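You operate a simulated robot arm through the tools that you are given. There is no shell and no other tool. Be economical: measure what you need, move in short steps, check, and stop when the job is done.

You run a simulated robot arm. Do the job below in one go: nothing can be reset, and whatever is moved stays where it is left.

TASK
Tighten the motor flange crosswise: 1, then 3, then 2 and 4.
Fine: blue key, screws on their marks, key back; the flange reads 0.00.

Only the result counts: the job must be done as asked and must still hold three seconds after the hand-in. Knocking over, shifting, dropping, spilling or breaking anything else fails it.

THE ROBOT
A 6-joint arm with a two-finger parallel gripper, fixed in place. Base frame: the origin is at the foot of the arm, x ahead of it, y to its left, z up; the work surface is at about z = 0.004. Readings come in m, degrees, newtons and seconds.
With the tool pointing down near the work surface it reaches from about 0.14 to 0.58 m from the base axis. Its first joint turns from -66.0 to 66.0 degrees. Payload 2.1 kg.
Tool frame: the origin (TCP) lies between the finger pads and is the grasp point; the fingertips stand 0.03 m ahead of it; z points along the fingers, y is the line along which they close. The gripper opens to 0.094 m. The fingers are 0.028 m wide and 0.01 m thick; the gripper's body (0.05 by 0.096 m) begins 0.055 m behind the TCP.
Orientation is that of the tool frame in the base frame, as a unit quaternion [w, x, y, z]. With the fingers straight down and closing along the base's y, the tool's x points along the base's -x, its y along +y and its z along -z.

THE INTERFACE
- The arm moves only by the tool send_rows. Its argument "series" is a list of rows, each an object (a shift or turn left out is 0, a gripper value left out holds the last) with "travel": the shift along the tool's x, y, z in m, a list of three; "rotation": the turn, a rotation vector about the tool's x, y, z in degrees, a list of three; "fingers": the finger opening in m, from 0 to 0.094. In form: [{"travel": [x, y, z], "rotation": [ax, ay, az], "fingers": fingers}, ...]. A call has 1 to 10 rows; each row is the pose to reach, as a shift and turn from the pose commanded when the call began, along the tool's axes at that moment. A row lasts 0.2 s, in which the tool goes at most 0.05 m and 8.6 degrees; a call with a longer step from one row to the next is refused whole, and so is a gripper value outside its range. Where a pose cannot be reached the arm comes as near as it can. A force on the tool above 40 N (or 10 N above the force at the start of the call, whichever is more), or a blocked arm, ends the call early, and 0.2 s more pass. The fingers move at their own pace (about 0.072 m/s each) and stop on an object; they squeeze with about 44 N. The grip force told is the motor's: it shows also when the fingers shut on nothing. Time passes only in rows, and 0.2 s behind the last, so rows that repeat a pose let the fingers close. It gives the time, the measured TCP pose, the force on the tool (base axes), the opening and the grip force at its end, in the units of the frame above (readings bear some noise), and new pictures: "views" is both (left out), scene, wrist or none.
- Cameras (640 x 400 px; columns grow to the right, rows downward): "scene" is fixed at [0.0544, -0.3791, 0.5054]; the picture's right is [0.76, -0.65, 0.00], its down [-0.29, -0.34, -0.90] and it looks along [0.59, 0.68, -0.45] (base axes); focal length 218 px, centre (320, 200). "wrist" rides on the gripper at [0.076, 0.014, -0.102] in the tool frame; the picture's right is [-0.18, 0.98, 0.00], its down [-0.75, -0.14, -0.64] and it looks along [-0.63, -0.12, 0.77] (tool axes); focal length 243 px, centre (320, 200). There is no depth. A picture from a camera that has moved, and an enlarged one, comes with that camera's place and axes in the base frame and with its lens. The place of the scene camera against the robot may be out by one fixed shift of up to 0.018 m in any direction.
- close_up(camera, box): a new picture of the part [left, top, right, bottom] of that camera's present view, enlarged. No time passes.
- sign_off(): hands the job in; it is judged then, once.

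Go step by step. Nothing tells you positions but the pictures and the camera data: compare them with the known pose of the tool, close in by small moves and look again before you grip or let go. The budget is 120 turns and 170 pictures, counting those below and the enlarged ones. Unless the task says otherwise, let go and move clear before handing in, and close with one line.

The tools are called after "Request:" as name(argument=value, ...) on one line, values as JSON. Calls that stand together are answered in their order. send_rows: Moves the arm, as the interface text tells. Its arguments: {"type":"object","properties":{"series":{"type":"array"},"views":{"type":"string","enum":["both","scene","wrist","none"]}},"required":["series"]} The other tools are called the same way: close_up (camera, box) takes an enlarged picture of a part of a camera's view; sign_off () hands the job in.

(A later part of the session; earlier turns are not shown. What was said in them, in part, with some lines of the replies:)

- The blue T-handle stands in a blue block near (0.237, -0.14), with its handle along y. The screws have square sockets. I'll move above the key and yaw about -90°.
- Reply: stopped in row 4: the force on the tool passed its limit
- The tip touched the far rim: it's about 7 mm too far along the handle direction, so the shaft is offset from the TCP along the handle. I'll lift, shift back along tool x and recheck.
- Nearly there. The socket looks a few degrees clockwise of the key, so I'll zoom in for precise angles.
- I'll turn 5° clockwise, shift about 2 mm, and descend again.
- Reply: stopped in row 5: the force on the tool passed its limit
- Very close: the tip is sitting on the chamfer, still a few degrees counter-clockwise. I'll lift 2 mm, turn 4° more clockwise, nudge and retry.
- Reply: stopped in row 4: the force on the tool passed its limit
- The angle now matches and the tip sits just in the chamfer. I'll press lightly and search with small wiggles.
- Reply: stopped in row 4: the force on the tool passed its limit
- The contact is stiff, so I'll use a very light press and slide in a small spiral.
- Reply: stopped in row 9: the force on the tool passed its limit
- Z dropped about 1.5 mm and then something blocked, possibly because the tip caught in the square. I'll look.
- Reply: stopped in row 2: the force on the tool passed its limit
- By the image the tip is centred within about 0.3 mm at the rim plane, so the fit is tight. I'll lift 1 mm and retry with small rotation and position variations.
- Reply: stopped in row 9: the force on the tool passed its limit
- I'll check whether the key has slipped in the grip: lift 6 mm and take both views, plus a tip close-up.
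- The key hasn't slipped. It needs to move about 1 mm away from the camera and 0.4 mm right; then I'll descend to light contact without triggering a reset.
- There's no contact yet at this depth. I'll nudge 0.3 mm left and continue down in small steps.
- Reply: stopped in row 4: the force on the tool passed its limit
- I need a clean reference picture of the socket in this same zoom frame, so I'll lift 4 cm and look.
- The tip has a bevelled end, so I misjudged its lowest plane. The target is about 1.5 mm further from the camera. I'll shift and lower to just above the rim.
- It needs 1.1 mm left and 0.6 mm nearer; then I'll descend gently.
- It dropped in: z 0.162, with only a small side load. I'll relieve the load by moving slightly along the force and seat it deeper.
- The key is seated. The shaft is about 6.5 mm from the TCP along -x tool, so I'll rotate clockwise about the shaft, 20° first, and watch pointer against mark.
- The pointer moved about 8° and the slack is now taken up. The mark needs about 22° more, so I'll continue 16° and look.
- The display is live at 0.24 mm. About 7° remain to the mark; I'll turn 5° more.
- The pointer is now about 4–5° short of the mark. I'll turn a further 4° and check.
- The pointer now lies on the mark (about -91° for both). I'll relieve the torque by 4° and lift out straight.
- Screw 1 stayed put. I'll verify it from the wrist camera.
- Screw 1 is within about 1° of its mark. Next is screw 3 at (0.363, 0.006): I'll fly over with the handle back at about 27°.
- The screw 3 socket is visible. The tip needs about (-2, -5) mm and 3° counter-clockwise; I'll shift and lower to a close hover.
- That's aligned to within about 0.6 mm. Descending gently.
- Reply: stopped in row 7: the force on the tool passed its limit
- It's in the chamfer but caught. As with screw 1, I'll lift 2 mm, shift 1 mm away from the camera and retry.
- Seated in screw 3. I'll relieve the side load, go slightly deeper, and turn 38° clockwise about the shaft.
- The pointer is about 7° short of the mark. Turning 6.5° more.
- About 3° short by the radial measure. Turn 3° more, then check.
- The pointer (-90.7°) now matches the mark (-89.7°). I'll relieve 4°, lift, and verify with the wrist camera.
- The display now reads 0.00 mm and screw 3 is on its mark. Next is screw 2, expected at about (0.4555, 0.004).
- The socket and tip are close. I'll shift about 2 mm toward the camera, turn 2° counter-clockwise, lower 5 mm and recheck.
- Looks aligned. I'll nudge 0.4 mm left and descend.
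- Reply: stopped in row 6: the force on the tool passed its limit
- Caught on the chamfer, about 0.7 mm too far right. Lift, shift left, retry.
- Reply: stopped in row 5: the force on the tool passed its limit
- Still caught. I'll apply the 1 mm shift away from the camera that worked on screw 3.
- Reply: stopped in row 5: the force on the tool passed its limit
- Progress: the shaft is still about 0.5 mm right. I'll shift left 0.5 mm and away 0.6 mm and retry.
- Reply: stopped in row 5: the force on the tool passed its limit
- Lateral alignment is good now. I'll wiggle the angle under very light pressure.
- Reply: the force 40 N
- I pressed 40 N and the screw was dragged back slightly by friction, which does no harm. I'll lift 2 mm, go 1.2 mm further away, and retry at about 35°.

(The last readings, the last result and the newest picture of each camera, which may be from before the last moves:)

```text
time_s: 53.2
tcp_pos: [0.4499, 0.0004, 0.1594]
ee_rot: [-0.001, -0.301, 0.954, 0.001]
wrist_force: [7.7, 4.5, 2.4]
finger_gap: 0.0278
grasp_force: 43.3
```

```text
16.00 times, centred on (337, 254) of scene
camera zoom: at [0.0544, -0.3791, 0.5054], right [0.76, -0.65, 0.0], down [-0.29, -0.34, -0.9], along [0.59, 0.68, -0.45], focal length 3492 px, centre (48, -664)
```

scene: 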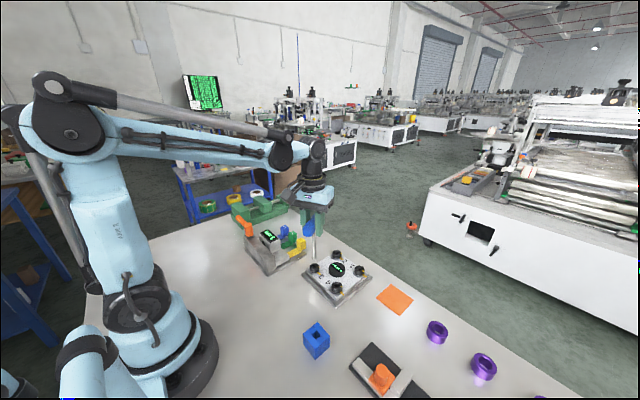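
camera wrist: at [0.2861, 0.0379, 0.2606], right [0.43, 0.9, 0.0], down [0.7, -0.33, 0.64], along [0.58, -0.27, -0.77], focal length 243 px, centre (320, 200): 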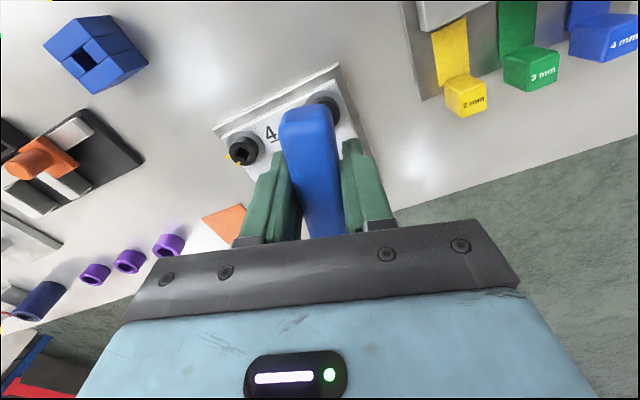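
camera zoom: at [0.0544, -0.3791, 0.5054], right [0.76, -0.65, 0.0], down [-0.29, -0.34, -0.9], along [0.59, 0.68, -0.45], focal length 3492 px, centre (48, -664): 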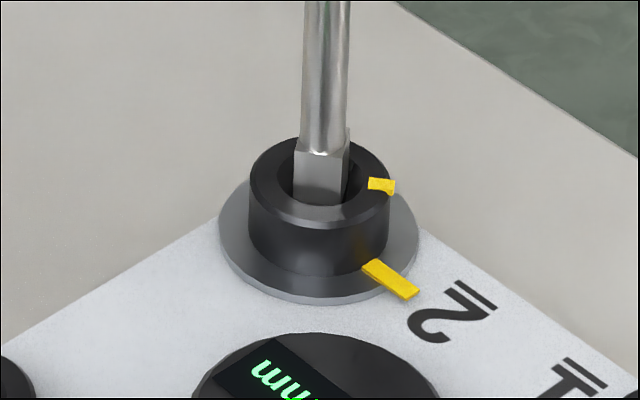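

Seated in screw 2. I'll relieve the side load and turn 44°.

Request:
send_rows(series=[{"travel": [-0.0012, 0, 0.0008]}, {"travel": [-0.0012, 0, 0.0012]}, {"travel": [-0.0013, 0.0009, 0.0012], "rotation": [0, 0, 7.5]}, {"travel": [-0.0014, 0.0017, 0.0012], "rotation": [0, 0, 15]}, {"travel": [-0.0017, 0.0025, 0.0012], "rotation": [0, 0, 22.5]}, {"travel": [-0.0021, 0.0033, 0.0012], "rotation": [0, 0, 30]}, {"travel": [-0.0025, 0.004, 0.0012], "rotation": [0, 0, 37.5]}, {"travel": [-0.003, 0.0045, 0.0012], "rotation": [0, 0, 44]}, {"travel": [-0.003, 0.0045, 0.0012], "rotation": [0, 0, 44]}], views="none")

Request:
close_up(camera="scene", box=[327, 246, 347, 262])

```text
time_s: 55.2
tcp_pos: [0.449, 0.0061, 0.1579]
ee_rot: [-0.001, 0.08, 0.997, -0.002]
wrist_force: [-0.6, -0.3, 6.6]
finger_gap: 0.0274
grasp_force: 44.2
```

```text
16.00 times, centred on (337, 254) of scene
camera zoom: at [0.0543, -0.3791, 0.5054], right [0.76, -0.65, 0.0], down [-0.29, -0.34, -0.9], along [0.59, 0.68, -0.45], focal length 3492 px, centre (48, -664)
```

zoom: 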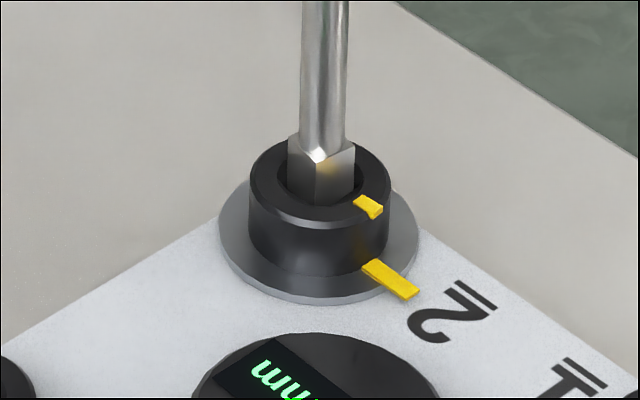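

About 10° short. Turn 8° more.

Request:
send_rows(series=[{"travel": [0, 0.0005, 0], "rotation": [0, 0, 4]}, {"travel": [-0.0001, 0.0009, 0], "rotation": [0, 0, 8]}, {"travel": [-0.0001, 0.0009, 0], "rotation": [0, 0, 8]}], views="none")

Request:
close_up(camera="scene", box=[327, 246, 347, 262])

```text
time_s: 56.0
tcp_pos: [0.4483, 0.0071, 0.159]
ee_rot: [-0.002, 0.148, 0.989, -0.001]
wrist_force: [-6.0, 1.6, 0.9]
finger_gap: 0.0276
grasp_force: 44.2
```

```text
16.00 times, centred on (337, 254) of scene
camera zoom: at [0.0544, -0.3791, 0.5054], right [0.76, -0.65, 0.0], down [-0.29, -0.34, -0.9], along [0.59, 0.68, -0.45], focal length 3492 px, centre (48, -664)
```

zoom: 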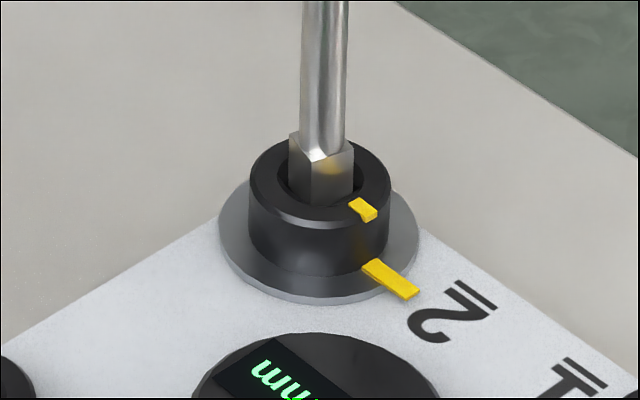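

About 3° short. Turn 3° more.

Request:
send_rows(series=[{"travel": [0, 0.0003, 0], "rotation": [0, 0, 3]}, {"travel": [0, 0.0003, 0], "rotation": [0, 0, 3]}], views="none")

Request:
close_up(camera="scene", box=[327, 246, 347, 262])

```text
time_s: 56.6
tcp_pos: [0.4496, 0.0069, 0.159]
ee_rot: [-0.002, 0.175, 0.985, 0.0]
wrist_force: [-6.8, 2.6, 6.0]
finger_gap: 0.028
grasp_force: 43.8
```

```text
16.00 times, centred on (337, 254) of scene
camera zoom: at [0.0543, -0.3791, 0.5054], right [0.76, -0.65, 0.0], down [-0.29, -0.34, -0.9], along [0.59, 0.68, -0.45], focal length 3492 px, centre (48, -664)
```

zoom: 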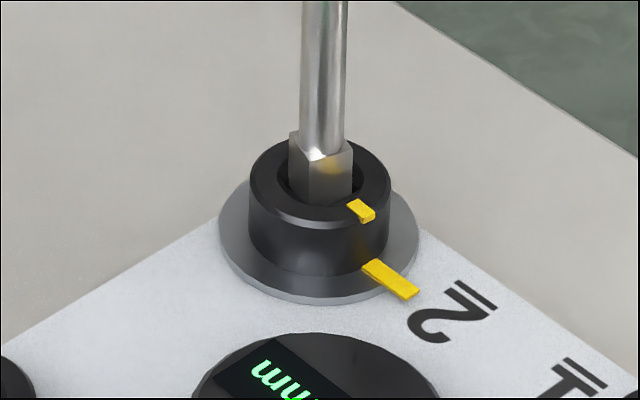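

The pointer (-89°) matches the mark (-88.4°). Relieve, lift and verify.

Request:
send_rows(series=[{"travel": [0, -0.0002, 0], "rotation": [0, 0, -2]}, {"travel": [0, -0.0004, 0], "rotation": [0, 0, -4]}, {"travel": [0, -0.0004, -0.005], "rotation": [0, 0, -4]}, {"travel": [0, -0.0004, -0.015], "rotation": [0, 0, -4]}, {"travel": [0, -0.0004, -0.04], "rotation": [0, 0, -4]}, {"travel": [0, -0.0004, -0.06], "rotation": [0, 0, -4]}], views="none")

Request:
close_up(camera="wrist", box=[295, 75, 335, 115])

Request:
close_up(camera="scene", box=[290, 240, 390, 300])

```text
time_s: 58.0
tcp_pos: [0.4482, 0.0071, 0.219]
ee_rot: [-0.002, 0.139, 0.99, 0.0]
wrist_force: [0.2, -0.1, -1.1]
finger_gap: 0.0274
grasp_force: 44.3
```

```text
10.00 times, centred on (315, 95) of wrist
camera zoom: at [0.3799, 0.0426, 0.322], right [0.45, 0.89, 0.0], down [0.69, -0.34, 0.64], along [0.57, -0.29, -0.77], focal length 2426 px, centre (370, 1250)
```

zoom: 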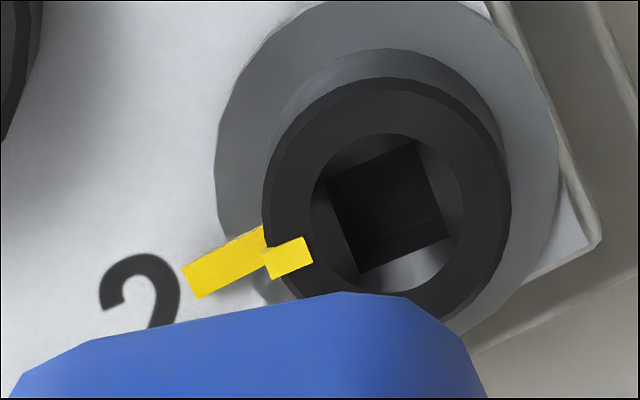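

```text
6.40 times, centred on (340, 270) of scene
camera zoom: at [0.0544, -0.3791, 0.5054], right [0.76, -0.65, 0.0], down [-0.29, -0.34, -0.9], along [0.59, 0.68, -0.45], focal length 1397 px, centre (192, -248)
```

zoom: 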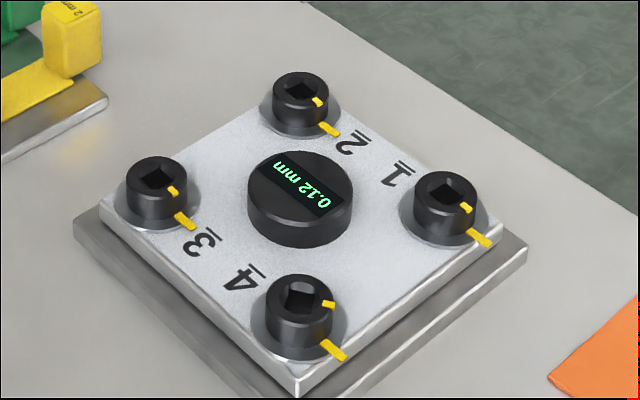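

Screw 2 looks good and the display reads 0.12 with screw 4 left. Moving to screw 4, expected at about (0.3635, -0.0876).

Request:
send_rows(series=[{"travel": [0.0085, -0.017, 0], "rotation": [0, 0, -7]}, {"travel": [0.017, -0.034, 0], "rotation": [0, 0, -14]}, {"travel": [0.0256, -0.0511, 0], "rotation": [0, 0, -21]}, {"travel": [0.0341, -0.0681, 0], "rotation": [0, 0, -28]}, {"travel": [0.0426, -0.0851, 0], "rotation": [0, 0, -35]}, {"travel": [0.0512, -0.1022, 0], "rotation": [0, 0, -42]}, {"travel": [0.0597, -0.1192, 0], "rotation": [0, 0, -49]}, {"travel": [0.0597, -0.1192, 0.022], "rotation": [0, 0, -49]}, {"travel": [0.0597, -0.1192, 0.042], "rotation": [0, 0, -49]}, {"travel": [0.0597, -0.1192, 0.042], "rotation": [0, 0, -49]}], views="none")

Request:
close_up(camera="scene", box=[325, 278, 345, 294])

```text
time_s: 60.2
tcp_pos: [0.3584, -0.0919, 0.1763]
ee_rot: [-0.002, -0.284, 0.959, 0.0]
wrist_force: [-0.4, 0.4, -1.9]
finger_gap: 0.0278
grasp_force: 44.0
```

```text
16.00 times, centred on (335, 286) of scene
camera zoom: at [0.0544, -0.3791, 0.5054], right [0.76, -0.65, 0.0], down [-0.29, -0.34, -0.9], along [0.59, 0.68, -0.45], focal length 3492 px, centre (80, -1176)
```

zoom: 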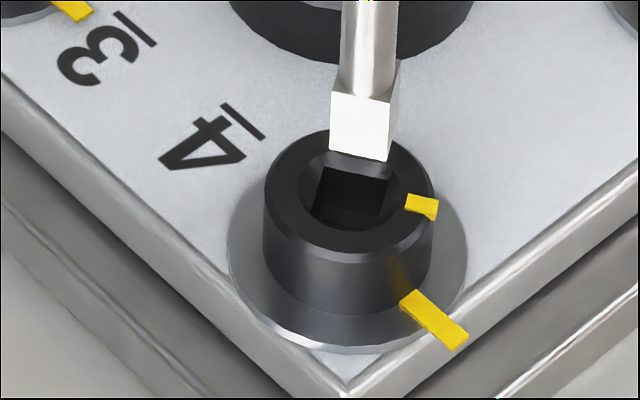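

The angle matches screw 4 exactly. The tip needs about -2.4 mm in x; I'll shift and lower 5 mm.

Request:
send_rows(series=[{"travel": [0.002, 0.0014, 0.002]}, {"travel": [0.002, 0.0014, 0.005]}, {"travel": [0.002, 0.0014, 0.005]}], views="none")

Request:
close_up(camera="scene", box=[325, 278, 345, 294])

```text
time_s: 61.0
tcp_pos: [0.3576, -0.0914, 0.1713]
ee_rot: [-0.001, -0.284, 0.959, 0.001]
wrist_force: [0.0, 0.2, -0.1]
finger_gap: 0.0278
grasp_force: 44.1
```

```text
16.00 times, centred on (335, 286) of scene
camera zoom: at [0.0544, -0.3791, 0.5054], right [0.76, -0.65, 0.0], down [-0.29, -0.34, -0.9], along [0.59, 0.68, -0.45], focal length 3492 px, centre (80, -1176)
```

zoom: 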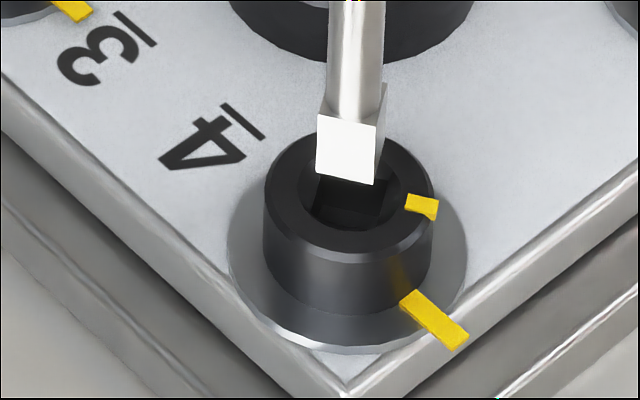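

Aligned within about 0.5 mm. Descending.

Request:
send_rows(series=[{"travel": [0.0003, 0, 0.002]}, {"travel": [0.0003, 0, 0.0035]}, {"travel": [0.0003, 0, 0.0045]}, {"travel": [0.0003, 0, 0.0055]}, {"travel": [0.0003, 0, 0.0065]}, {"travel": [0.0003, 0, 0.008]}, {"travel": [0.0003, 0, 0.0095]}, {"travel": [0.0003, 0, 0.011]}], views="none")

Request:
close_up(camera="scene", box=[325, 278, 345, 294])

```text
time_s: 62.9
tcp_pos: [0.3568, -0.0908, 0.1609]
ee_rot: [-0.001, -0.284, 0.959, 0.001]
wrist_force: [4.2, 2.6, 0.8]
finger_gap: 0.0276
grasp_force: 44.0
```

```text
16.00 times, centred on (335, 286) of scene
camera zoom: at [0.0544, -0.3791, 0.5054], right [0.76, -0.65, 0.0], down [-0.29, -0.34, -0.9], along [0.59, 0.68, -0.45], focal length 3492 px, centre (80, -1176)
```

zoom: 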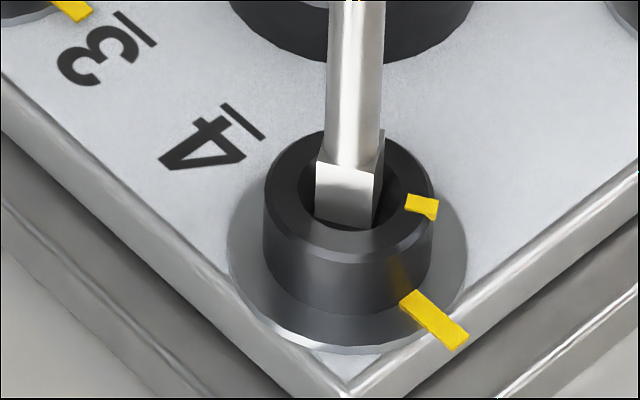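

Straight in. I'll relieve slightly, seat 2 mm deeper and turn 42°.

Request:
send_rows(series=[{"travel": [-0.0007, 0, 0.001]}, {"travel": [-0.0007, 0, 0.0024]}, {"travel": [-0.0008, 0.0008, 0.0024], "rotation": [0, 0, 7]}, {"travel": [-0.0009, 0.0016, 0.0024], "rotation": [0, 0, 14]}, {"travel": [-0.0011, 0.0023, 0.0024], "rotation": [0, 0, 21]}, {"travel": [-0.0015, 0.0031, 0.0024], "rotation": [0, 0, 28]}, {"travel": [-0.0019, 0.0037, 0.0024], "rotation": [0, 0, 35]}, {"travel": [-0.0024, 0.0043, 0.0024], "rotation": [0, 0, 42]}, {"travel": [-0.0024, 0.0043, 0.0024], "rotation": [0, 0, 42]}], views="none")

Request:
close_up(camera="scene", box=[325, 278, 345, 294])

```text
time_s: 64.8
tcp_pos: [0.3559, -0.0851, 0.1582]
ee_rot: [-0.003, 0.079, 0.997, -0.001]
wrist_force: [1.9, 2.8, 12.8]
finger_gap: 0.0276
grasp_force: 43.8
```

```text
16.00 times, centred on (335, 286) of scene
camera zoom: at [0.0543, -0.3791, 0.5054], right [0.76, -0.65, 0.0], down [-0.29, -0.34, -0.9], along [0.59, 0.68, -0.45], focal length 3492 px, centre (80, -1176)
```

zoom: 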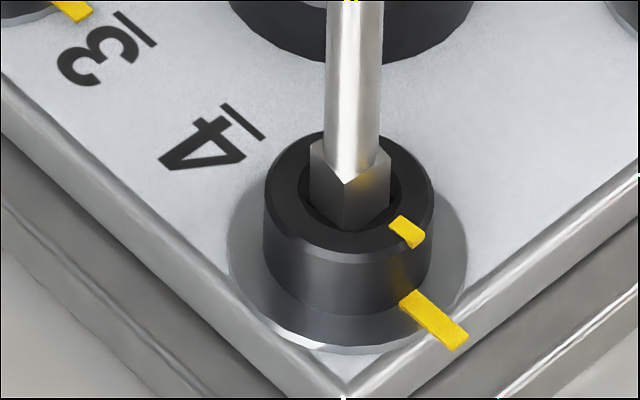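

About 8° short. Turn 7°.

Request:
send_rows(series=[{"travel": [0, 0.0004, 0], "rotation": [0, 0, 3.5]}, {"travel": [-0.0001, 0.0008, 0], "rotation": [0, 0, 7]}, {"travel": [-0.0001, 0.0008, 0], "rotation": [0, 0, 7]}], views="none")

Request:
close_up(camera="scene", box=[325, 278, 345, 294])

```text
time_s: 65.7
tcp_pos: [0.3549, -0.0856, 0.1574]
ee_rot: [-0.003, 0.139, 0.99, 0.0]
wrist_force: [-3.8, 1.7, -7.0]
finger_gap: 0.0276
grasp_force: 45.0
```

```text
16.00 times, centred on (335, 286) of scene
camera zoom: at [0.0544, -0.3791, 0.5054], right [0.76, -0.65, 0.0], down [-0.29, -0.34, -0.9], along [0.59, 0.68, -0.45], focal length 3492 px, centre (80, -1176)
```

zoom: 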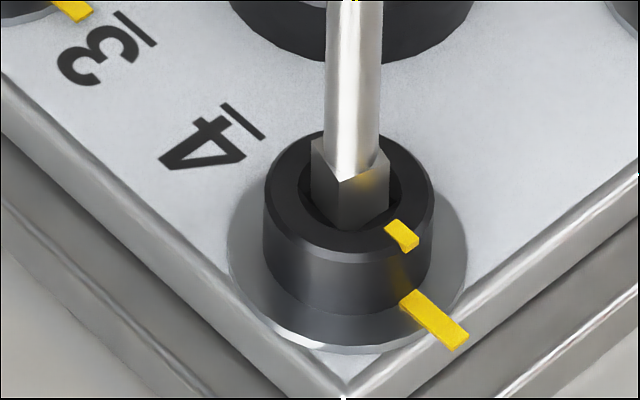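

About 2.5° short; the final turn.

Request:
send_rows(series=[{"travel": [0, 0.0003, 0], "rotation": [0, 0, 2.5]}, {"travel": [0, 0.0003, 0], "rotation": [0, 0, 2.5]}], views="none")

Request:
close_up(camera="scene", box=[325, 278, 345, 294])

Request:
close_up(camera="scene", box=[290, 240, 390, 300])

```text
time_s: 66.2
tcp_pos: [0.3556, -0.0839, 0.1582]
ee_rot: [-0.002, 0.161, 0.987, -0.001]
wrist_force: [-6.7, 3.3, -16.2]
finger_gap: 0.0278
grasp_force: 43.7
```

```text
16.00 times, centred on (335, 286) of scene
camera zoom: at [0.0544, -0.3791, 0.5054], right [0.76, -0.65, 0.0], down [-0.29, -0.34, -0.9], along [0.59, 0.68, -0.45], focal length 3492 px, centre (80, -1176)
```

zoom: 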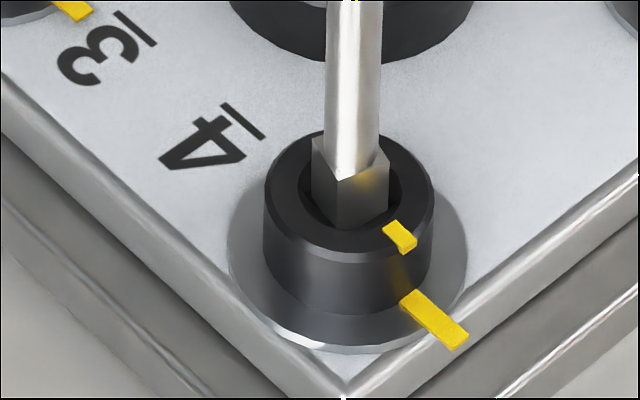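

```text
6.40 times, centred on (340, 270) of scene
camera zoom: at [0.0544, -0.3791, 0.5054], right [0.76, -0.65, 0.0], down [-0.29, -0.34, -0.9], along [0.59, 0.68, -0.45], focal length 1397 px, centre (192, -248)
```

zoom: 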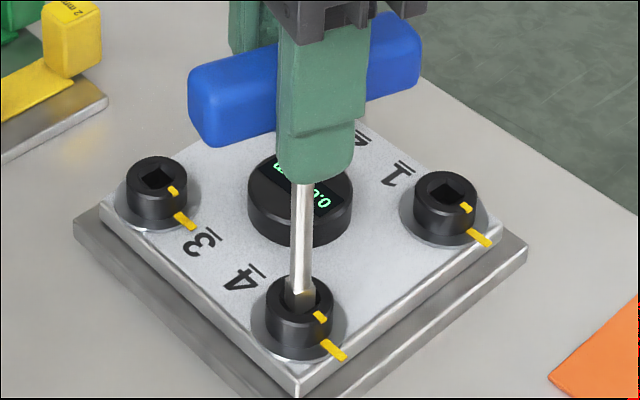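

The pointer is on its mark at -90.4°. I'll lift out and check the display and the screws.

Request:
send_rows(series=[{"travel": [0, -0.0002, 0], "rotation": [0, 0, -2]}, {"travel": [0, -0.0004, 0], "rotation": [0, 0, -4]}, {"travel": [0, -0.0004, -0.005], "rotation": [0, 0, -4]}, {"travel": [0, -0.0004, -0.015], "rotation": [0, 0, -4]}, {"travel": [0, -0.0004, -0.045], "rotation": [0, 0, -4]}, {"travel": [0, -0.0004, -0.09], "rotation": [0, 0, -4]}], views="none")

Request:
close_up(camera="scene", box=[290, 240, 390, 300])

Request:
close_up(camera="wrist", box=[270, 30, 390, 110])

```text
time_s: 67.7
tcp_pos: [0.3583, -0.0846, 0.2504]
ee_rot: [-0.002, 0.126, 0.992, 0.0]
wrist_force: [-0.4, 1.6, -0.8]
finger_gap: 0.0279
grasp_force: 43.7
```

```text
6.40 times, centred on (340, 270) of scene
camera zoom: at [0.0544, -0.3791, 0.5054], right [0.76, -0.65, 0.0], down [-0.29, -0.34, -0.9], along [0.59, 0.68, -0.45], focal length 1397 px, centre (192, -248)
```

zoom: 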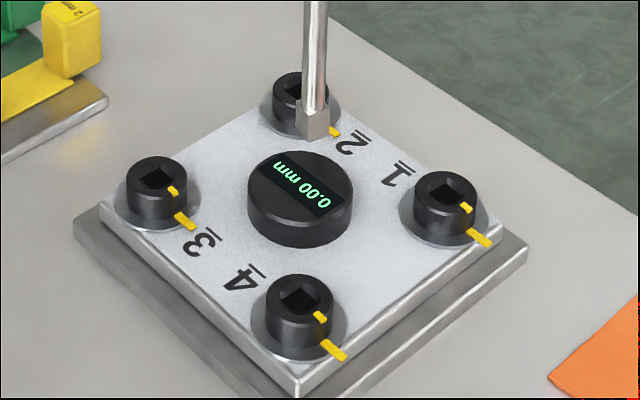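

```text
5.00 times, centred on (330, 70) of wrist
camera zoom: at [0.288, -0.0525, 0.3531], right [0.42, 0.91, 0.0], down [0.7, -0.33, 0.64], along [0.58, -0.27, -0.77], focal length 1213 px, centre (270, 850)
```

zoom: 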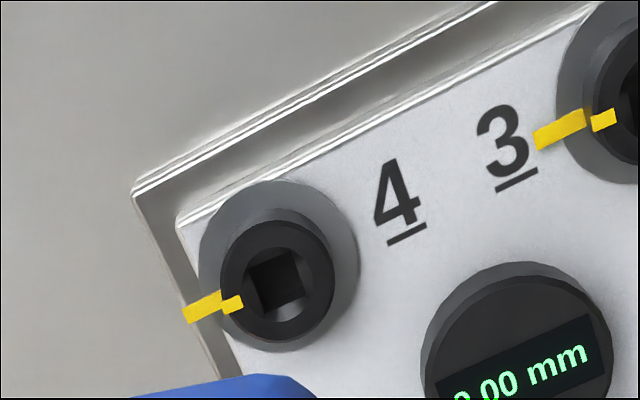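

All four screws are on their marks and the display reads 0.00 mm. Now I'm returning the key to its blue block, heading back over it with the original yaw.

Request:
send_rows(series=[{"travel": [0.0099, -0.0098, 0], "rotation": [0, 0, -8.4]}, {"travel": [0.0198, -0.0196, 0], "rotation": [0, 0, -16.8]}, {"travel": [0.0297, -0.0293, 0], "rotation": [0, 0, -25.2]}, {"travel": [0.0396, -0.0391, 0], "rotation": [0, 0, -33.6]}, {"travel": [0.0495, -0.0489, 0], "rotation": [0, 0, -42]}, {"travel": [0.0594, -0.0587, 0], "rotation": [0, 0, -50.4]}, {"travel": [0.0693, -0.0685, 0], "rotation": [0, 0, -58.8]}, {"travel": [0.0792, -0.0782, 0], "rotation": [0, 0, -67.2]}, {"travel": [0.0891, -0.088, 0], "rotation": [0, 0, -75.6]}, {"travel": [0.099, -0.0978, 0], "rotation": [0, 0, -84]}], views="none")

```text
time_s: 69.8
tcp_pos: [0.2357, -0.157, 0.2482]
ee_rot: [-0.001, -0.571, 0.821, 0.001]
wrist_force: [0.1, -0.3, -1.5]
finger_gap: 0.0276
grasp_force: 44.0
```

Finish the yaw and lower to a hover above the block.

Request:
send_rows(series=[{"travel": [-0.001, -0.0005, 0.005], "rotation": [0, 0, -6]}, {"travel": [-0.002, -0.001, 0.02], "rotation": [0, 0, -12]}, {"travel": [-0.0031, -0.0013, 0.04], "rotation": [0, 0, -16.9]}, {"travel": [-0.0031, -0.0013, 0.056], "rotation": [0, 0, -16.9]}, {"travel": [-0.0031, -0.0013, 0.056], "rotation": [0, 0, -16.9]}], views="wrist")

Request:
close_up(camera="scene", box=[302, 310, 332, 350])

```text
time_s: 71.0
tcp_pos: [0.238, -0.1532, 0.1923]
ee_rot: [-0.001, -0.686, 0.728, 0.001]
wrist_force: [-0.4, 0.5, -1.3]
finger_gap: 0.0275
grasp_force: 44.0
camera wrist: at [0.2192, -0.2279, 0.2949], right [-0.97, 0.24, 0.0], down [0.19, 0.74, 0.64], along [0.15, 0.62, -0.77], focal length 243 px, centre (320, 200)
```

wrist: 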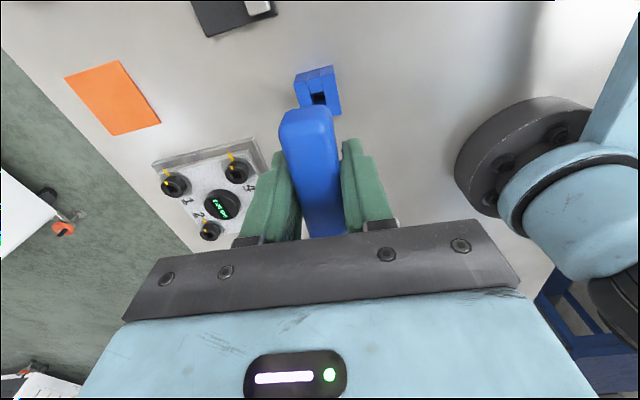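

```text
10.00 times, centred on (317, 330) of scene
camera zoom: at [0.0544, -0.3791, 0.5054], right [0.76, -0.65, 0.0], down [-0.29, -0.34, -0.9], along [0.59, 0.68, -0.45], focal length 2182 px, centre (350, -1100)
```

zoom: 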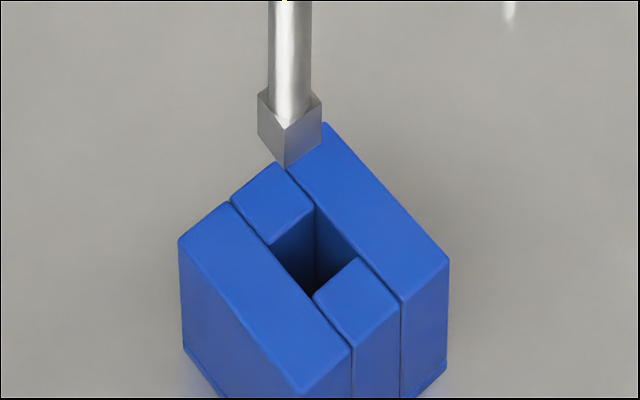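

The hole is about 12×14 mm. In the scene view the tip looks roughly 5–10 mm too far in +y, so I'll shift -5 mm in y, lower 13 mm (still above the block) and remeasure.

Request:
send_rows(series=[{"travel": [0.003, 0.001, 0.005]}, {"travel": [0.005, 0.001, 0.013]}, {"travel": [0.005, 0.001, 0.013]}], views="none")

Request:
close_up(camera="scene", box=[302, 310, 332, 350])

```text
time_s: 71.8
tcp_pos: [0.237, -0.1576, 0.1804]
ee_rot: [-0.001, -0.684, 0.729, 0.001]
wrist_force: [-0.4, -0.3, -1.7]
finger_gap: 0.0281
grasp_force: 43.8
```

```text
10.00 times, centred on (317, 330) of scene
camera zoom: at [0.0544, -0.3791, 0.5054], right [0.76, -0.65, 0.0], down [-0.29, -0.34, -0.9], along [0.59, 0.68, -0.45], focal length 2182 px, centre (350, -1100)
```

zoom: 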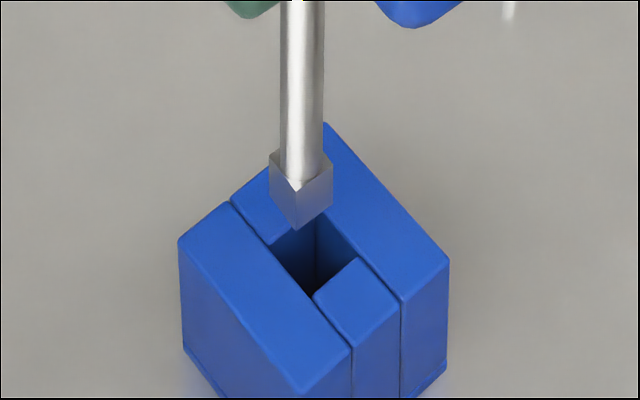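

The key leans about 2.6° in the grip, so its tip sits about 6 mm to +y of the TCP. I'll shift a further (-1.5, -5.5) mm, lower 4 mm, and check before entering the hole.

Request:
send_rows(series=[{"travel": [0.003, 0.0008, 0]}, {"travel": [0.0056, 0.0012, 0.004]}, {"travel": [0.0056, 0.0012, 0.004]}], views="none")

Request:
close_up(camera="scene", box=[302, 310, 332, 350])

```text
time_s: 72.7
tcp_pos: [0.2358, -0.1629, 0.1768]
ee_rot: [-0.002, -0.684, 0.729, 0.001]
wrist_force: [-0.7, 0.0, -0.7]
finger_gap: 0.0275
grasp_force: 43.4
```

```text
10.00 times, centred on (317, 330) of scene
camera zoom: at [0.0544, -0.3791, 0.5054], right [0.76, -0.65, 0.0], down [-0.29, -0.34, -0.9], along [0.59, 0.68, -0.45], focal length 2182 px, centre (350, -1100)
```

zoom: 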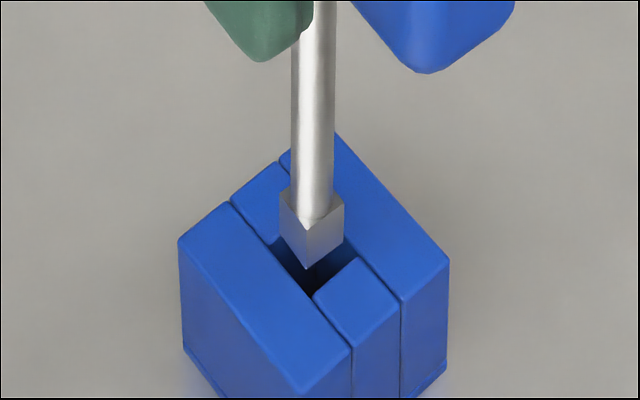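

The tip is right over the hole. I'll descend 12 mm carefully and check.

Request:
send_rows(series=[{"travel": [-0.0006, -0.0006, 0.003]}, {"travel": [-0.0006, -0.0006, 0.006]}, {"travel": [-0.0006, -0.0006, 0.009]}, {"travel": [-0.0006, -0.0006, 0.012]}], views="none")

Request:
close_up(camera="scene", box=[302, 310, 332, 350])

```text
time_s: 73.7
tcp_pos: [0.2358, -0.1629, 0.1635]
ee_rot: [-0.001, -0.685, 0.729, 0.002]
wrist_force: [0.0, 0.4, -0.3]
finger_gap: 0.0275
grasp_force: 43.8
```

```text
10.00 times, centred on (317, 330) of scene
camera zoom: at [0.0544, -0.3791, 0.5054], right [0.76, -0.65, 0.0], down [-0.29, -0.34, -0.9], along [0.59, 0.68, -0.45], focal length 2182 px, centre (350, -1100)
```

zoom: 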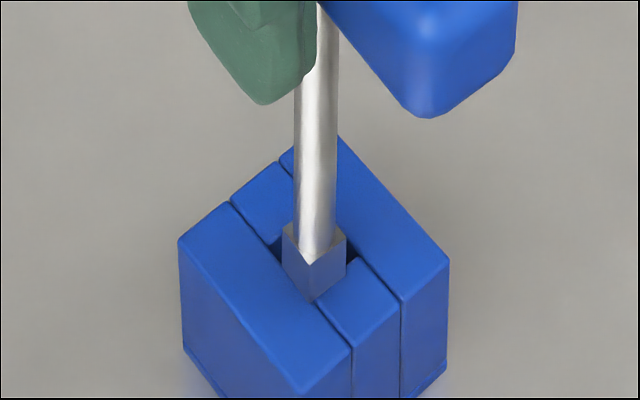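

It's inside the hole with no contact force. Continuing down in small steps.

Request:
send_rows(series=[{"travel": [0, 0, 0.004]}, {"travel": [0, 0, 0.008]}, {"travel": [0, 0, 0.012]}, {"travel": [0, 0, 0.016]}], views="none")

Request:
close_up(camera="scene", box=[297, 300, 337, 350])

```text
time_s: 74.0
tcp_pos: [0.2365, -0.1641, 0.1636]
ee_rot: [-0.002, -0.684, 0.729, 0.003]
wrist_force: [1.0, 0.3, 6.3]
finger_gap: 0.0277
grasp_force: 44.0
stopped in row 1: the force on the tool passed its limit (the readings are from after the stop); the commanded pose is now the measured one
```

```text
8.00 times, centred on (317, 325) of scene
camera zoom: at [0.0544, -0.3791, 0.5054], right [0.76, -0.65, 0.0], down [-0.29, -0.34, -0.9], along [0.59, 0.68, -0.45], focal length 1746 px, centre (344, -800)
```

zoom: 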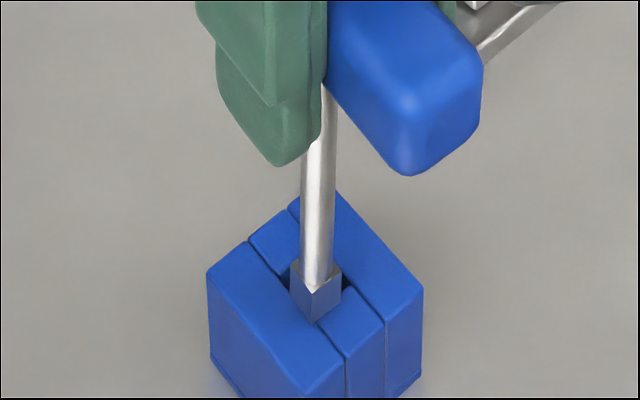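

It rested on the near edge, not inside. At this plane the tip needs (+2.2, +2.6) mm. Lift, shift and retry.

Request:
send_rows(series=[{"travel": [0, 0, -0.003]}, {"travel": [-0.0027, -0.002, -0.003]}, {"travel": [-0.0027, -0.002, 0]}, {"travel": [-0.0027, -0.002, 0.002]}, {"travel": [-0.0027, -0.002, 0.004]}, {"travel": [-0.0027, -0.002, 0.006]}], views="none")

Request:
close_up(camera="scene", box=[302, 310, 332, 350])

```text
time_s: 75.5
tcp_pos: [0.2386, -0.1612, 0.1563]
ee_rot: [-0.001, -0.685, 0.728, 0.003]
wrist_force: [0.7, 9.3, 3.0]
finger_gap: 0.0277
grasp_force: 44.0
```

```text
10.00 times, centred on (317, 330) of scene
camera zoom: at [0.0544, -0.3791, 0.5054], right [0.76, -0.65, 0.0], down [-0.29, -0.34, -0.9], along [0.59, 0.68, -0.45], focal length 2182 px, centre (350, -1100)
```

zoom: 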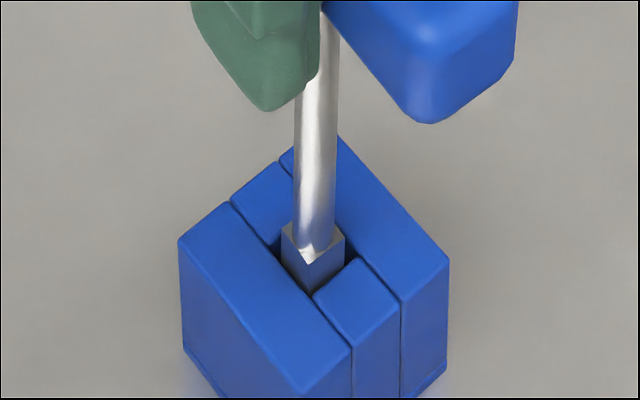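

It's inside now, with a +y side load. I'll shift +1.5 mm in y and continue down slowly.

Request:
send_rows(series=[{"travel": [-0.0015, 0, 0]}, {"travel": [-0.0017, 0, 0.003]}, {"travel": [-0.0018, 0, 0.006]}, {"travel": [-0.002, 0, 0.009]}], views="none")

Request:
close_up(camera="scene", box=[302, 310, 332, 350])

```text
time_s: 76.5
tcp_pos: [0.239, -0.1595, 0.148]
ee_rot: [-0.002, -0.684, 0.729, 0.001]
wrist_force: [-0.2, 3.0, -0.7]
finger_gap: 0.0278
grasp_force: 44.2
```

```text
10.00 times, centred on (317, 330) of scene
camera zoom: at [0.0544, -0.3791, 0.5054], right [0.76, -0.65, 0.0], down [-0.29, -0.34, -0.9], along [0.59, 0.68, -0.45], focal length 2182 px, centre (350, -1100)
```

zoom: 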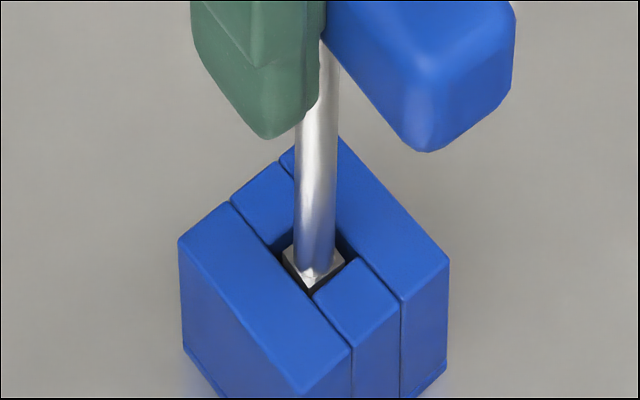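

Sliding in well, and the block hasn't moved. Continuing to the bottom.

Request:
send_rows(series=[{"travel": [-0.0006, 0, 0.003]}, {"travel": [-0.0008, 0, 0.006]}, {"travel": [-0.001, 0, 0.009]}, {"travel": [-0.0012, 0, 0.012]}], views="none")

Request:
close_up(camera="scene", box=[302, 310, 332, 350])

```text
time_s: 77.5
tcp_pos: [0.238, -0.1582, 0.1352]
ee_rot: [-0.001, -0.685, 0.729, 0.003]
wrist_force: [1.0, -0.8, -1.4]
finger_gap: 0.0279
grasp_force: 44.1
```

```text
10.00 times, centred on (317, 330) of scene
camera zoom: at [0.0544, -0.3791, 0.5054], right [0.76, -0.65, 0.0], down [-0.29, -0.34, -0.9], along [0.59, 0.68, -0.45], focal length 2182 px, centre (350, -1100)
```

zoom: 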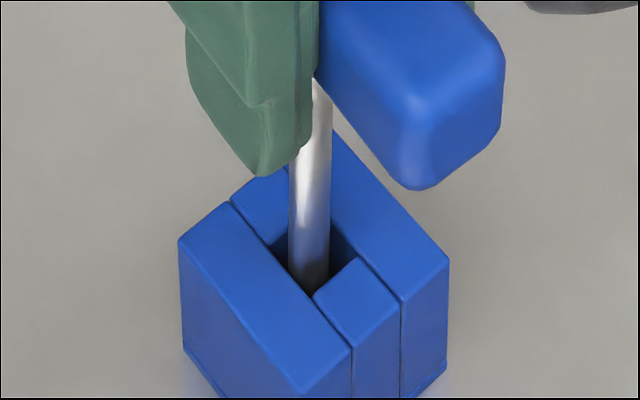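

Almost at the floor. I'll lower in half-millimetre steps to light contact.

Request:
send_rows(series=[{"travel": [0, 0, 0.001]}, {"travel": [0, 0, 0.002]}, {"travel": [0, 0, 0.003]}], views="none")

```text
time_s: 78.2
tcp_pos: [0.2383, -0.1571, 0.1331]
ee_rot: [-0.002, -0.685, 0.729, 0.003]
wrist_force: [-0.3, -0.1, -0.2]
finger_gap: 0.0275
grasp_force: 44.3
```

Request:
send_rows(series=[{"travel": [0, 0, 0.0006]}, {"travel": [0, 0, 0.0012]}, {"travel": [0, 0, 0.0018]}], views="none")

```text
time_s: 79.0
tcp_pos: [0.2378, -0.158, 0.1301]
ee_rot: [-0.002, -0.685, 0.729, 0.001]
wrist_force: [0.3, 0.2, -1.3]
finger_gap: 0.0278
grasp_force: 44.2
```

No contact yet. A little further down.

Request:
send_rows(series=[{"travel": [0, 0, 0.0006]}, {"travel": [0, 0, 0.0012]}, {"travel": [0, 0, 0.0018]}, {"travel": [0, 0, 0.0024]}], views="none")

Request:
close_up(camera="scene", box=[297, 290, 347, 350])

```text
time_s: 80.0
tcp_pos: [0.2391, -0.1585, 0.1294]
ee_rot: [-0.002, -0.684, 0.729, 0.002]
wrist_force: [0.3, 0.6, -1.3]
finger_gap: 0.0278
grasp_force: 44.3
```

```text
6.67 times, centred on (322, 320) of scene
camera zoom: at [0.0544, -0.3791, 0.5054], right [0.76, -0.65, 0.0], down [-0.29, -0.34, -0.9], along [0.59, 0.68, -0.45], focal length 1455 px, centre (307, -600)
```

zoom: 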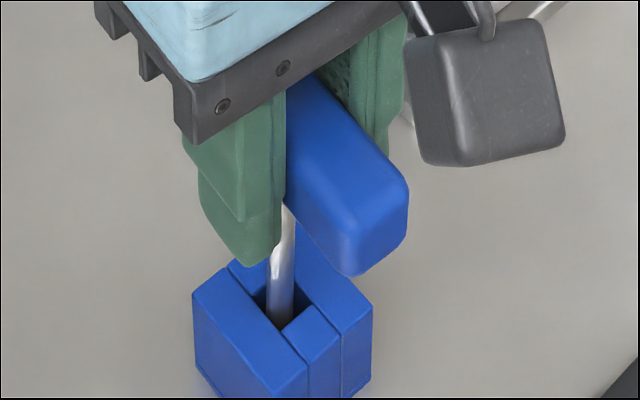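

Still hanging free. Continue another 3 mm in fine steps.

Request:
send_rows(series=[{"travel": [0, 0, 0.0006]}, {"travel": [0, 0, 0.0012]}, {"travel": [0, 0, 0.0018]}, {"travel": [0, 0, 0.0024]}, {"travel": [0, 0, 0.003]}], views="none")

```text
time_s: 81.0
tcp_pos: [0.2389, -0.1583, 0.127]
ee_rot: [-0.001, -0.685, 0.729, 0.002]
wrist_force: [-1.3, 1.2, 7.9]
finger_gap: 0.0276
grasp_force: 43.8
stopped in row 4: the force on the tool passed its limit (the readings are from after the stop); the commanded pose is now the measured one
```

The tip is resting on the floor. I'm opening the fingers.

Request:
send_rows(series=[{"fingers": 0.034}, {"fingers": 0.045}, {"fingers": 0.06}, {"fingers": 0.07}, {"fingers": 0.07}])

Request:
close_up(camera="scene", box=[297, 290, 347, 350])

```text
time_s: 82.2
tcp_pos: [0.2387, -0.1588, 0.1274]
ee_rot: [-0.001, -0.684, 0.729, 0.002]
wrist_force: [0.0, 0.8, 0.9]
finger_gap: 0.0698
grasp_force: 0.0
camera wrist: at [0.2198, -0.2336, 0.23], right [-0.97, 0.25, 0.0], down [0.19, 0.74, 0.64], along [0.15, 0.62, -0.77], focal length 243 px, centre (320, 200)
```

scene: 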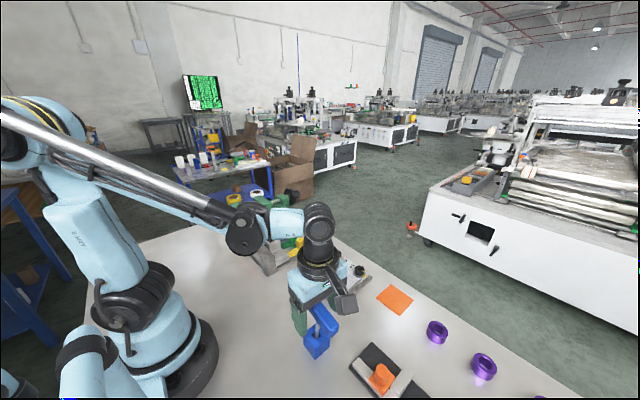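
wrist: 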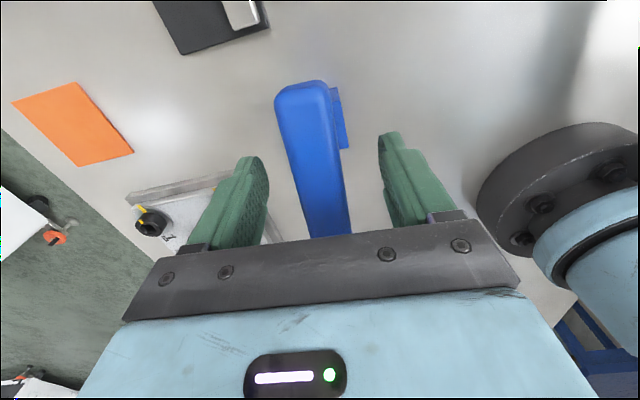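

```text
6.67 times, centred on (322, 320) of scene
camera zoom: at [0.0544, -0.3791, 0.5054], right [0.76, -0.65, 0.0], down [-0.29, -0.34, -0.9], along [0.59, 0.68, -0.45], focal length 1455 px, centre (307, -600)
```

zoom: 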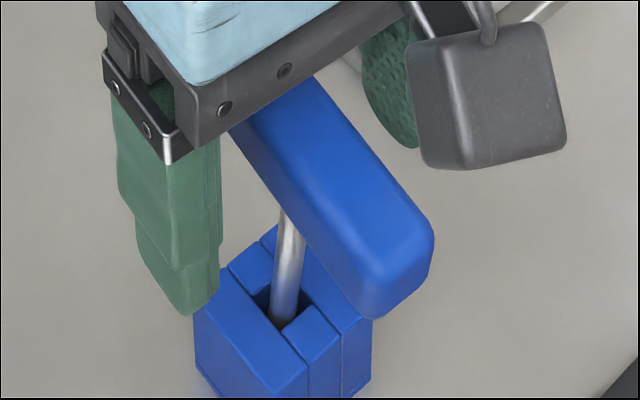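

Released. The key leans a little in its hole. I'll lift the hand clear and look at how it rests.

Request:
send_rows(series=[{"fingers": 0.085}, {"travel": [0, 0, -0.02], "fingers": 0.085}, {"travel": [0, 0, -0.05]}, {"travel": [0, 0, -0.08]}], views="wrist")

Request:
close_up(camera="scene", box=[292, 280, 352, 360])

```text
time_s: 83.2
tcp_pos: [0.2396, -0.1575, 0.2067]
ee_rot: [-0.002, -0.684, 0.729, 0.002]
wrist_force: [1.1, 0.0, 0.0]
finger_gap: 0.085
grasp_force: 0.0
camera wrist: at [0.2205, -0.2337, 0.3095], right [-0.97, 0.25, 0.0], down [0.19, 0.74, 0.64], along [0.15, 0.62, -0.77], focal length 243 px, centre (320, 200)
```

wrist: 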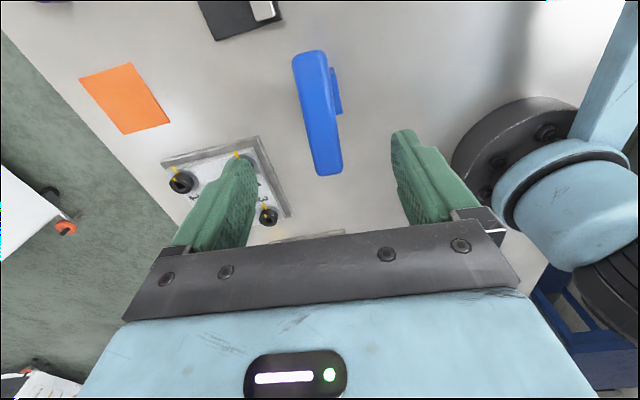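

```text
5.00 times, centred on (322, 320) of scene
camera zoom: at [0.0544, -0.3791, 0.5054], right [0.76, -0.65, 0.0], down [-0.29, -0.34, -0.9], along [0.59, 0.68, -0.45], focal length 1091 px, centre (310, -400)
```

zoom: 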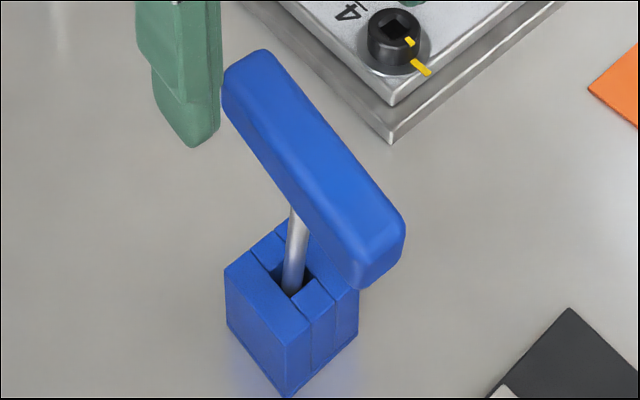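

The key is back in its block but leans about 7° (about 3° at the start). I'll regrip it and set it upright: back down with open fingers first.

Request:
send_rows(series=[{"travel": [0, 0, 0.03], "fingers": 0.07}, {"travel": [0, 0, 0.06]}, {"travel": [0, 0, 0.077]}, {"travel": [0, 0, 0.077], "fingers": 0.04}, {"travel": [0, 0, 0.077], "fingers": 0.02}, {"travel": [0, 0, 0.077], "fingers": 0.0}, {"travel": [0, 0, 0.077], "fingers": 0.0}], views="none")

Request:
close_up(camera="scene", box=[292, 280, 352, 360])

```text
time_s: 84.8
tcp_pos: [0.2396, -0.1594, 0.1297]
ee_rot: [-0.002, -0.684, 0.729, 0.001]
wrist_force: [-0.2, -0.1, -0.5]
finger_gap: 0.0279
grasp_force: 43.7
```

```text
5.00 times, centred on (322, 320) of scene
camera zoom: at [0.0544, -0.3791, 0.5054], right [0.76, -0.65, 0.0], down [-0.29, -0.34, -0.9], along [0.59, 0.68, -0.45], focal length 1091 px, centre (310, -400)
```

zoom: 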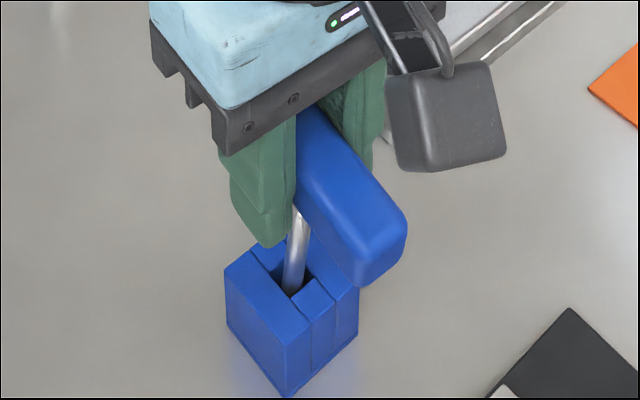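

Gripped. I'm tilting the handle back by 5° about the tip.

Request:
send_rows(series=[{"travel": [0, 0, -0.0006]}, {"travel": [-0.0027, 0, -0.0007], "rotation": [0, 1.25, 0]}, {"travel": [-0.0054, 0, -0.0008], "rotation": [0, 2.5, 0]}, {"travel": [-0.0082, 0, -0.0008], "rotation": [0, 3.75, 0]}, {"travel": [-0.0109, 0, -0.0008], "rotation": [0, 5, 0]}, {"travel": [-0.0109, 0, -0.0008], "rotation": [0, 5, 0]}], views="none")

Request:
close_up(camera="scene", box=[292, 280, 352, 360])

```text
time_s: 86.2
tcp_pos: [0.2396, -0.1471, 0.1305]
ee_rot: [-0.034, -0.684, 0.728, -0.028]
wrist_force: [0.0, -4.1, -0.8]
finger_gap: 0.0276
grasp_force: 43.8
```

```text
5.00 times, centred on (322, 320) of scene
camera zoom: at [0.0544, -0.3791, 0.5054], right [0.76, -0.65, 0.0], down [-0.29, -0.34, -0.9], along [0.59, 0.68, -0.45], focal length 1091 px, centre (310, -400)
```

zoom: 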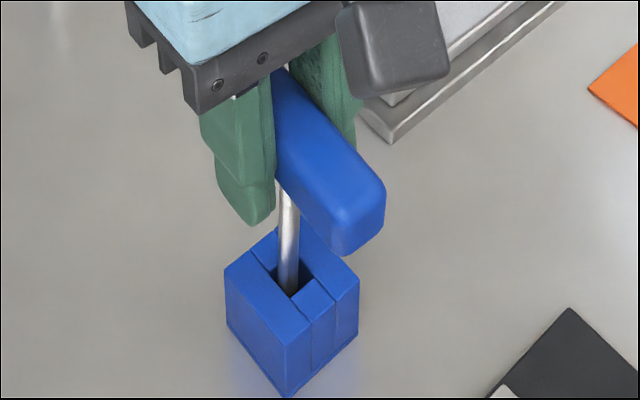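

The handle end is back at its initial image position. I'll add 1° more, set the tip on the floor and release gently.

Request:
send_rows(series=[{"travel": [-0.0022, 0, 0], "rotation": [0, 1, 0]}, {"travel": [-0.0022, 0, 0.0008], "rotation": [0, 1, 0]}, {"travel": [-0.0022, 0, 0.0008], "rotation": [0, 1, 0]}, {"travel": [-0.0022, 0, 0.0008], "rotation": [0, 1, 0], "fingers": 0.03}, {"travel": [-0.0022, 0, 0.0008], "rotation": [0, 1, 0], "fingers": 0.036}, {"travel": [-0.0022, 0, 0.0008], "rotation": [0, 1, 0], "fingers": 0.05}, {"travel": [-0.0022, 0, 0.0008], "rotation": [0, 1, 0], "fingers": 0.07}], views="none")

Request:
close_up(camera="scene", box=[292, 280, 352, 360])

```text
time_s: 87.8
tcp_pos: [0.2394, -0.1447, 0.131]
ee_rot: [-0.04, -0.683, 0.728, -0.034]
wrist_force: [0.0, -0.5, 0.1]
finger_gap: 0.0698
grasp_force: 0.0
```

```text
5.00 times, centred on (322, 320) of scene
camera zoom: at [0.0544, -0.3791, 0.5054], right [0.76, -0.65, 0.0], down [-0.29, -0.34, -0.9], along [0.59, 0.68, -0.45], focal length 1091 px, centre (310, -400)
```

zoom: 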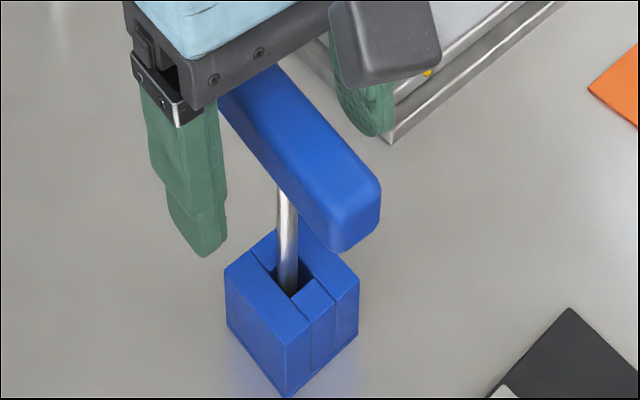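

The key stands upright and free. I'm lifting straight up and clear.

Request:
send_rows(series=[{"travel": [0.0016, 0, -0.015]}, {"travel": [0.0042, 0, -0.04]}, {"travel": [0.0073, 0, -0.07]}, {"travel": [0.0104, 0, -0.1]}, {"travel": [0.0146, 0, -0.14]}])

Request:
close_up(camera="scene", box=[270, 225, 390, 370])

Request:
close_up(camera="wrist", box=[180, 20, 380, 180])

```text
time_s: 89.0
tcp_pos: [0.2398, -0.1462, 0.2708]
ee_rot: [-0.04, -0.685, 0.727, -0.034]
wrist_force: [0.8, -0.5, -0.6]
finger_gap: 0.0701
grasp_force: 0.1
camera wrist: at [0.2207, -0.2101, 0.3807], right [-0.97, 0.24, -0.01], down [0.19, 0.81, 0.56], along [0.15, 0.54, -0.83], focal length 243 px, centre (320, 200)
```

scene: 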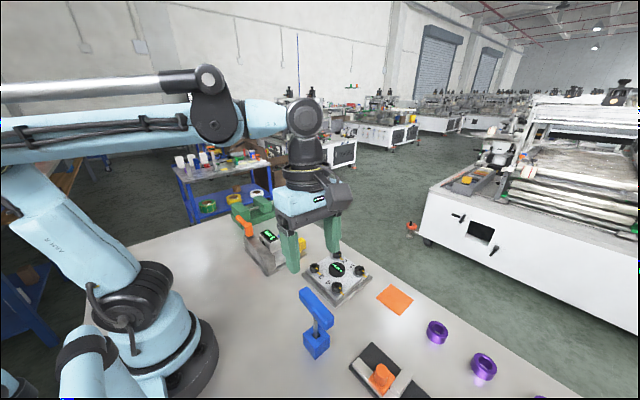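
wrist: 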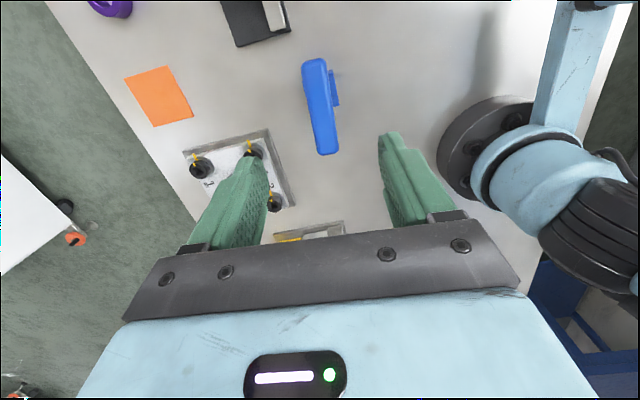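

```text
2.76 times, centred on (330, 298) of scene
camera zoom: at [0.0544, -0.3791, 0.5054], right [0.76, -0.65, 0.0], down [-0.29, -0.34, -0.9], along [0.59, 0.68, -0.45], focal length 602 px, centre (292, -69)
```

zoom: 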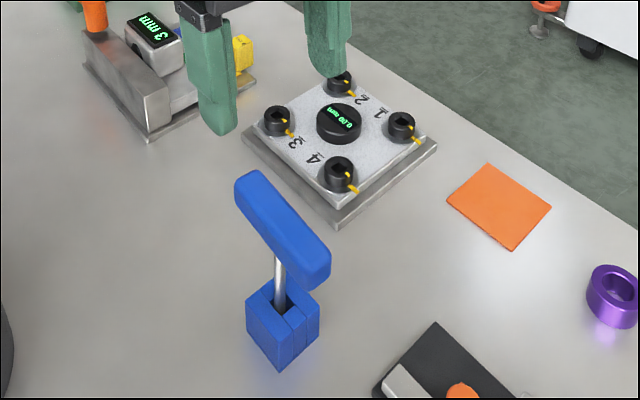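

```text
2.50 times, centred on (280, 100) of wrist
camera zoom: at [0.2207, -0.2101, 0.3807], right [-0.97, 0.24, -0.01], down [0.19, 0.81, 0.56], along [0.15, 0.54, -0.83], focal length 606 px, centre (420, 450)
```

zoom: 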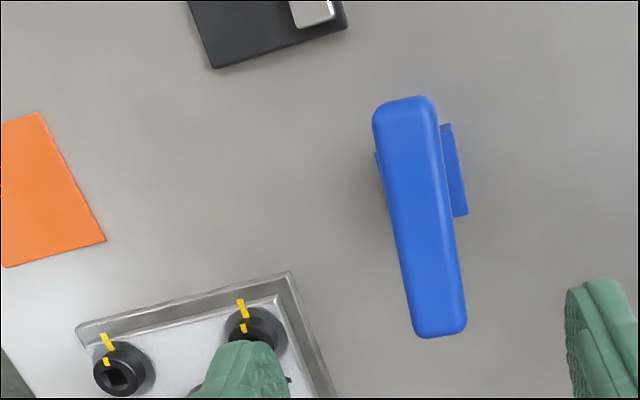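

The flange reads 0.00 mm, all four pointers sit on their marks, and the key stands in its block where it started. The hand is clear, so I'm handing in.

Request:
sign_off()

```text
The job is handed in.
```

I tightened screws 1, 3, 2 and 4 in that order with the blue key. At hand-in all four pointers were on their marks to within about 2° as measured in the pictures, and the flange read 0.00 mm. The key is back upright in its block, with the hand clear.
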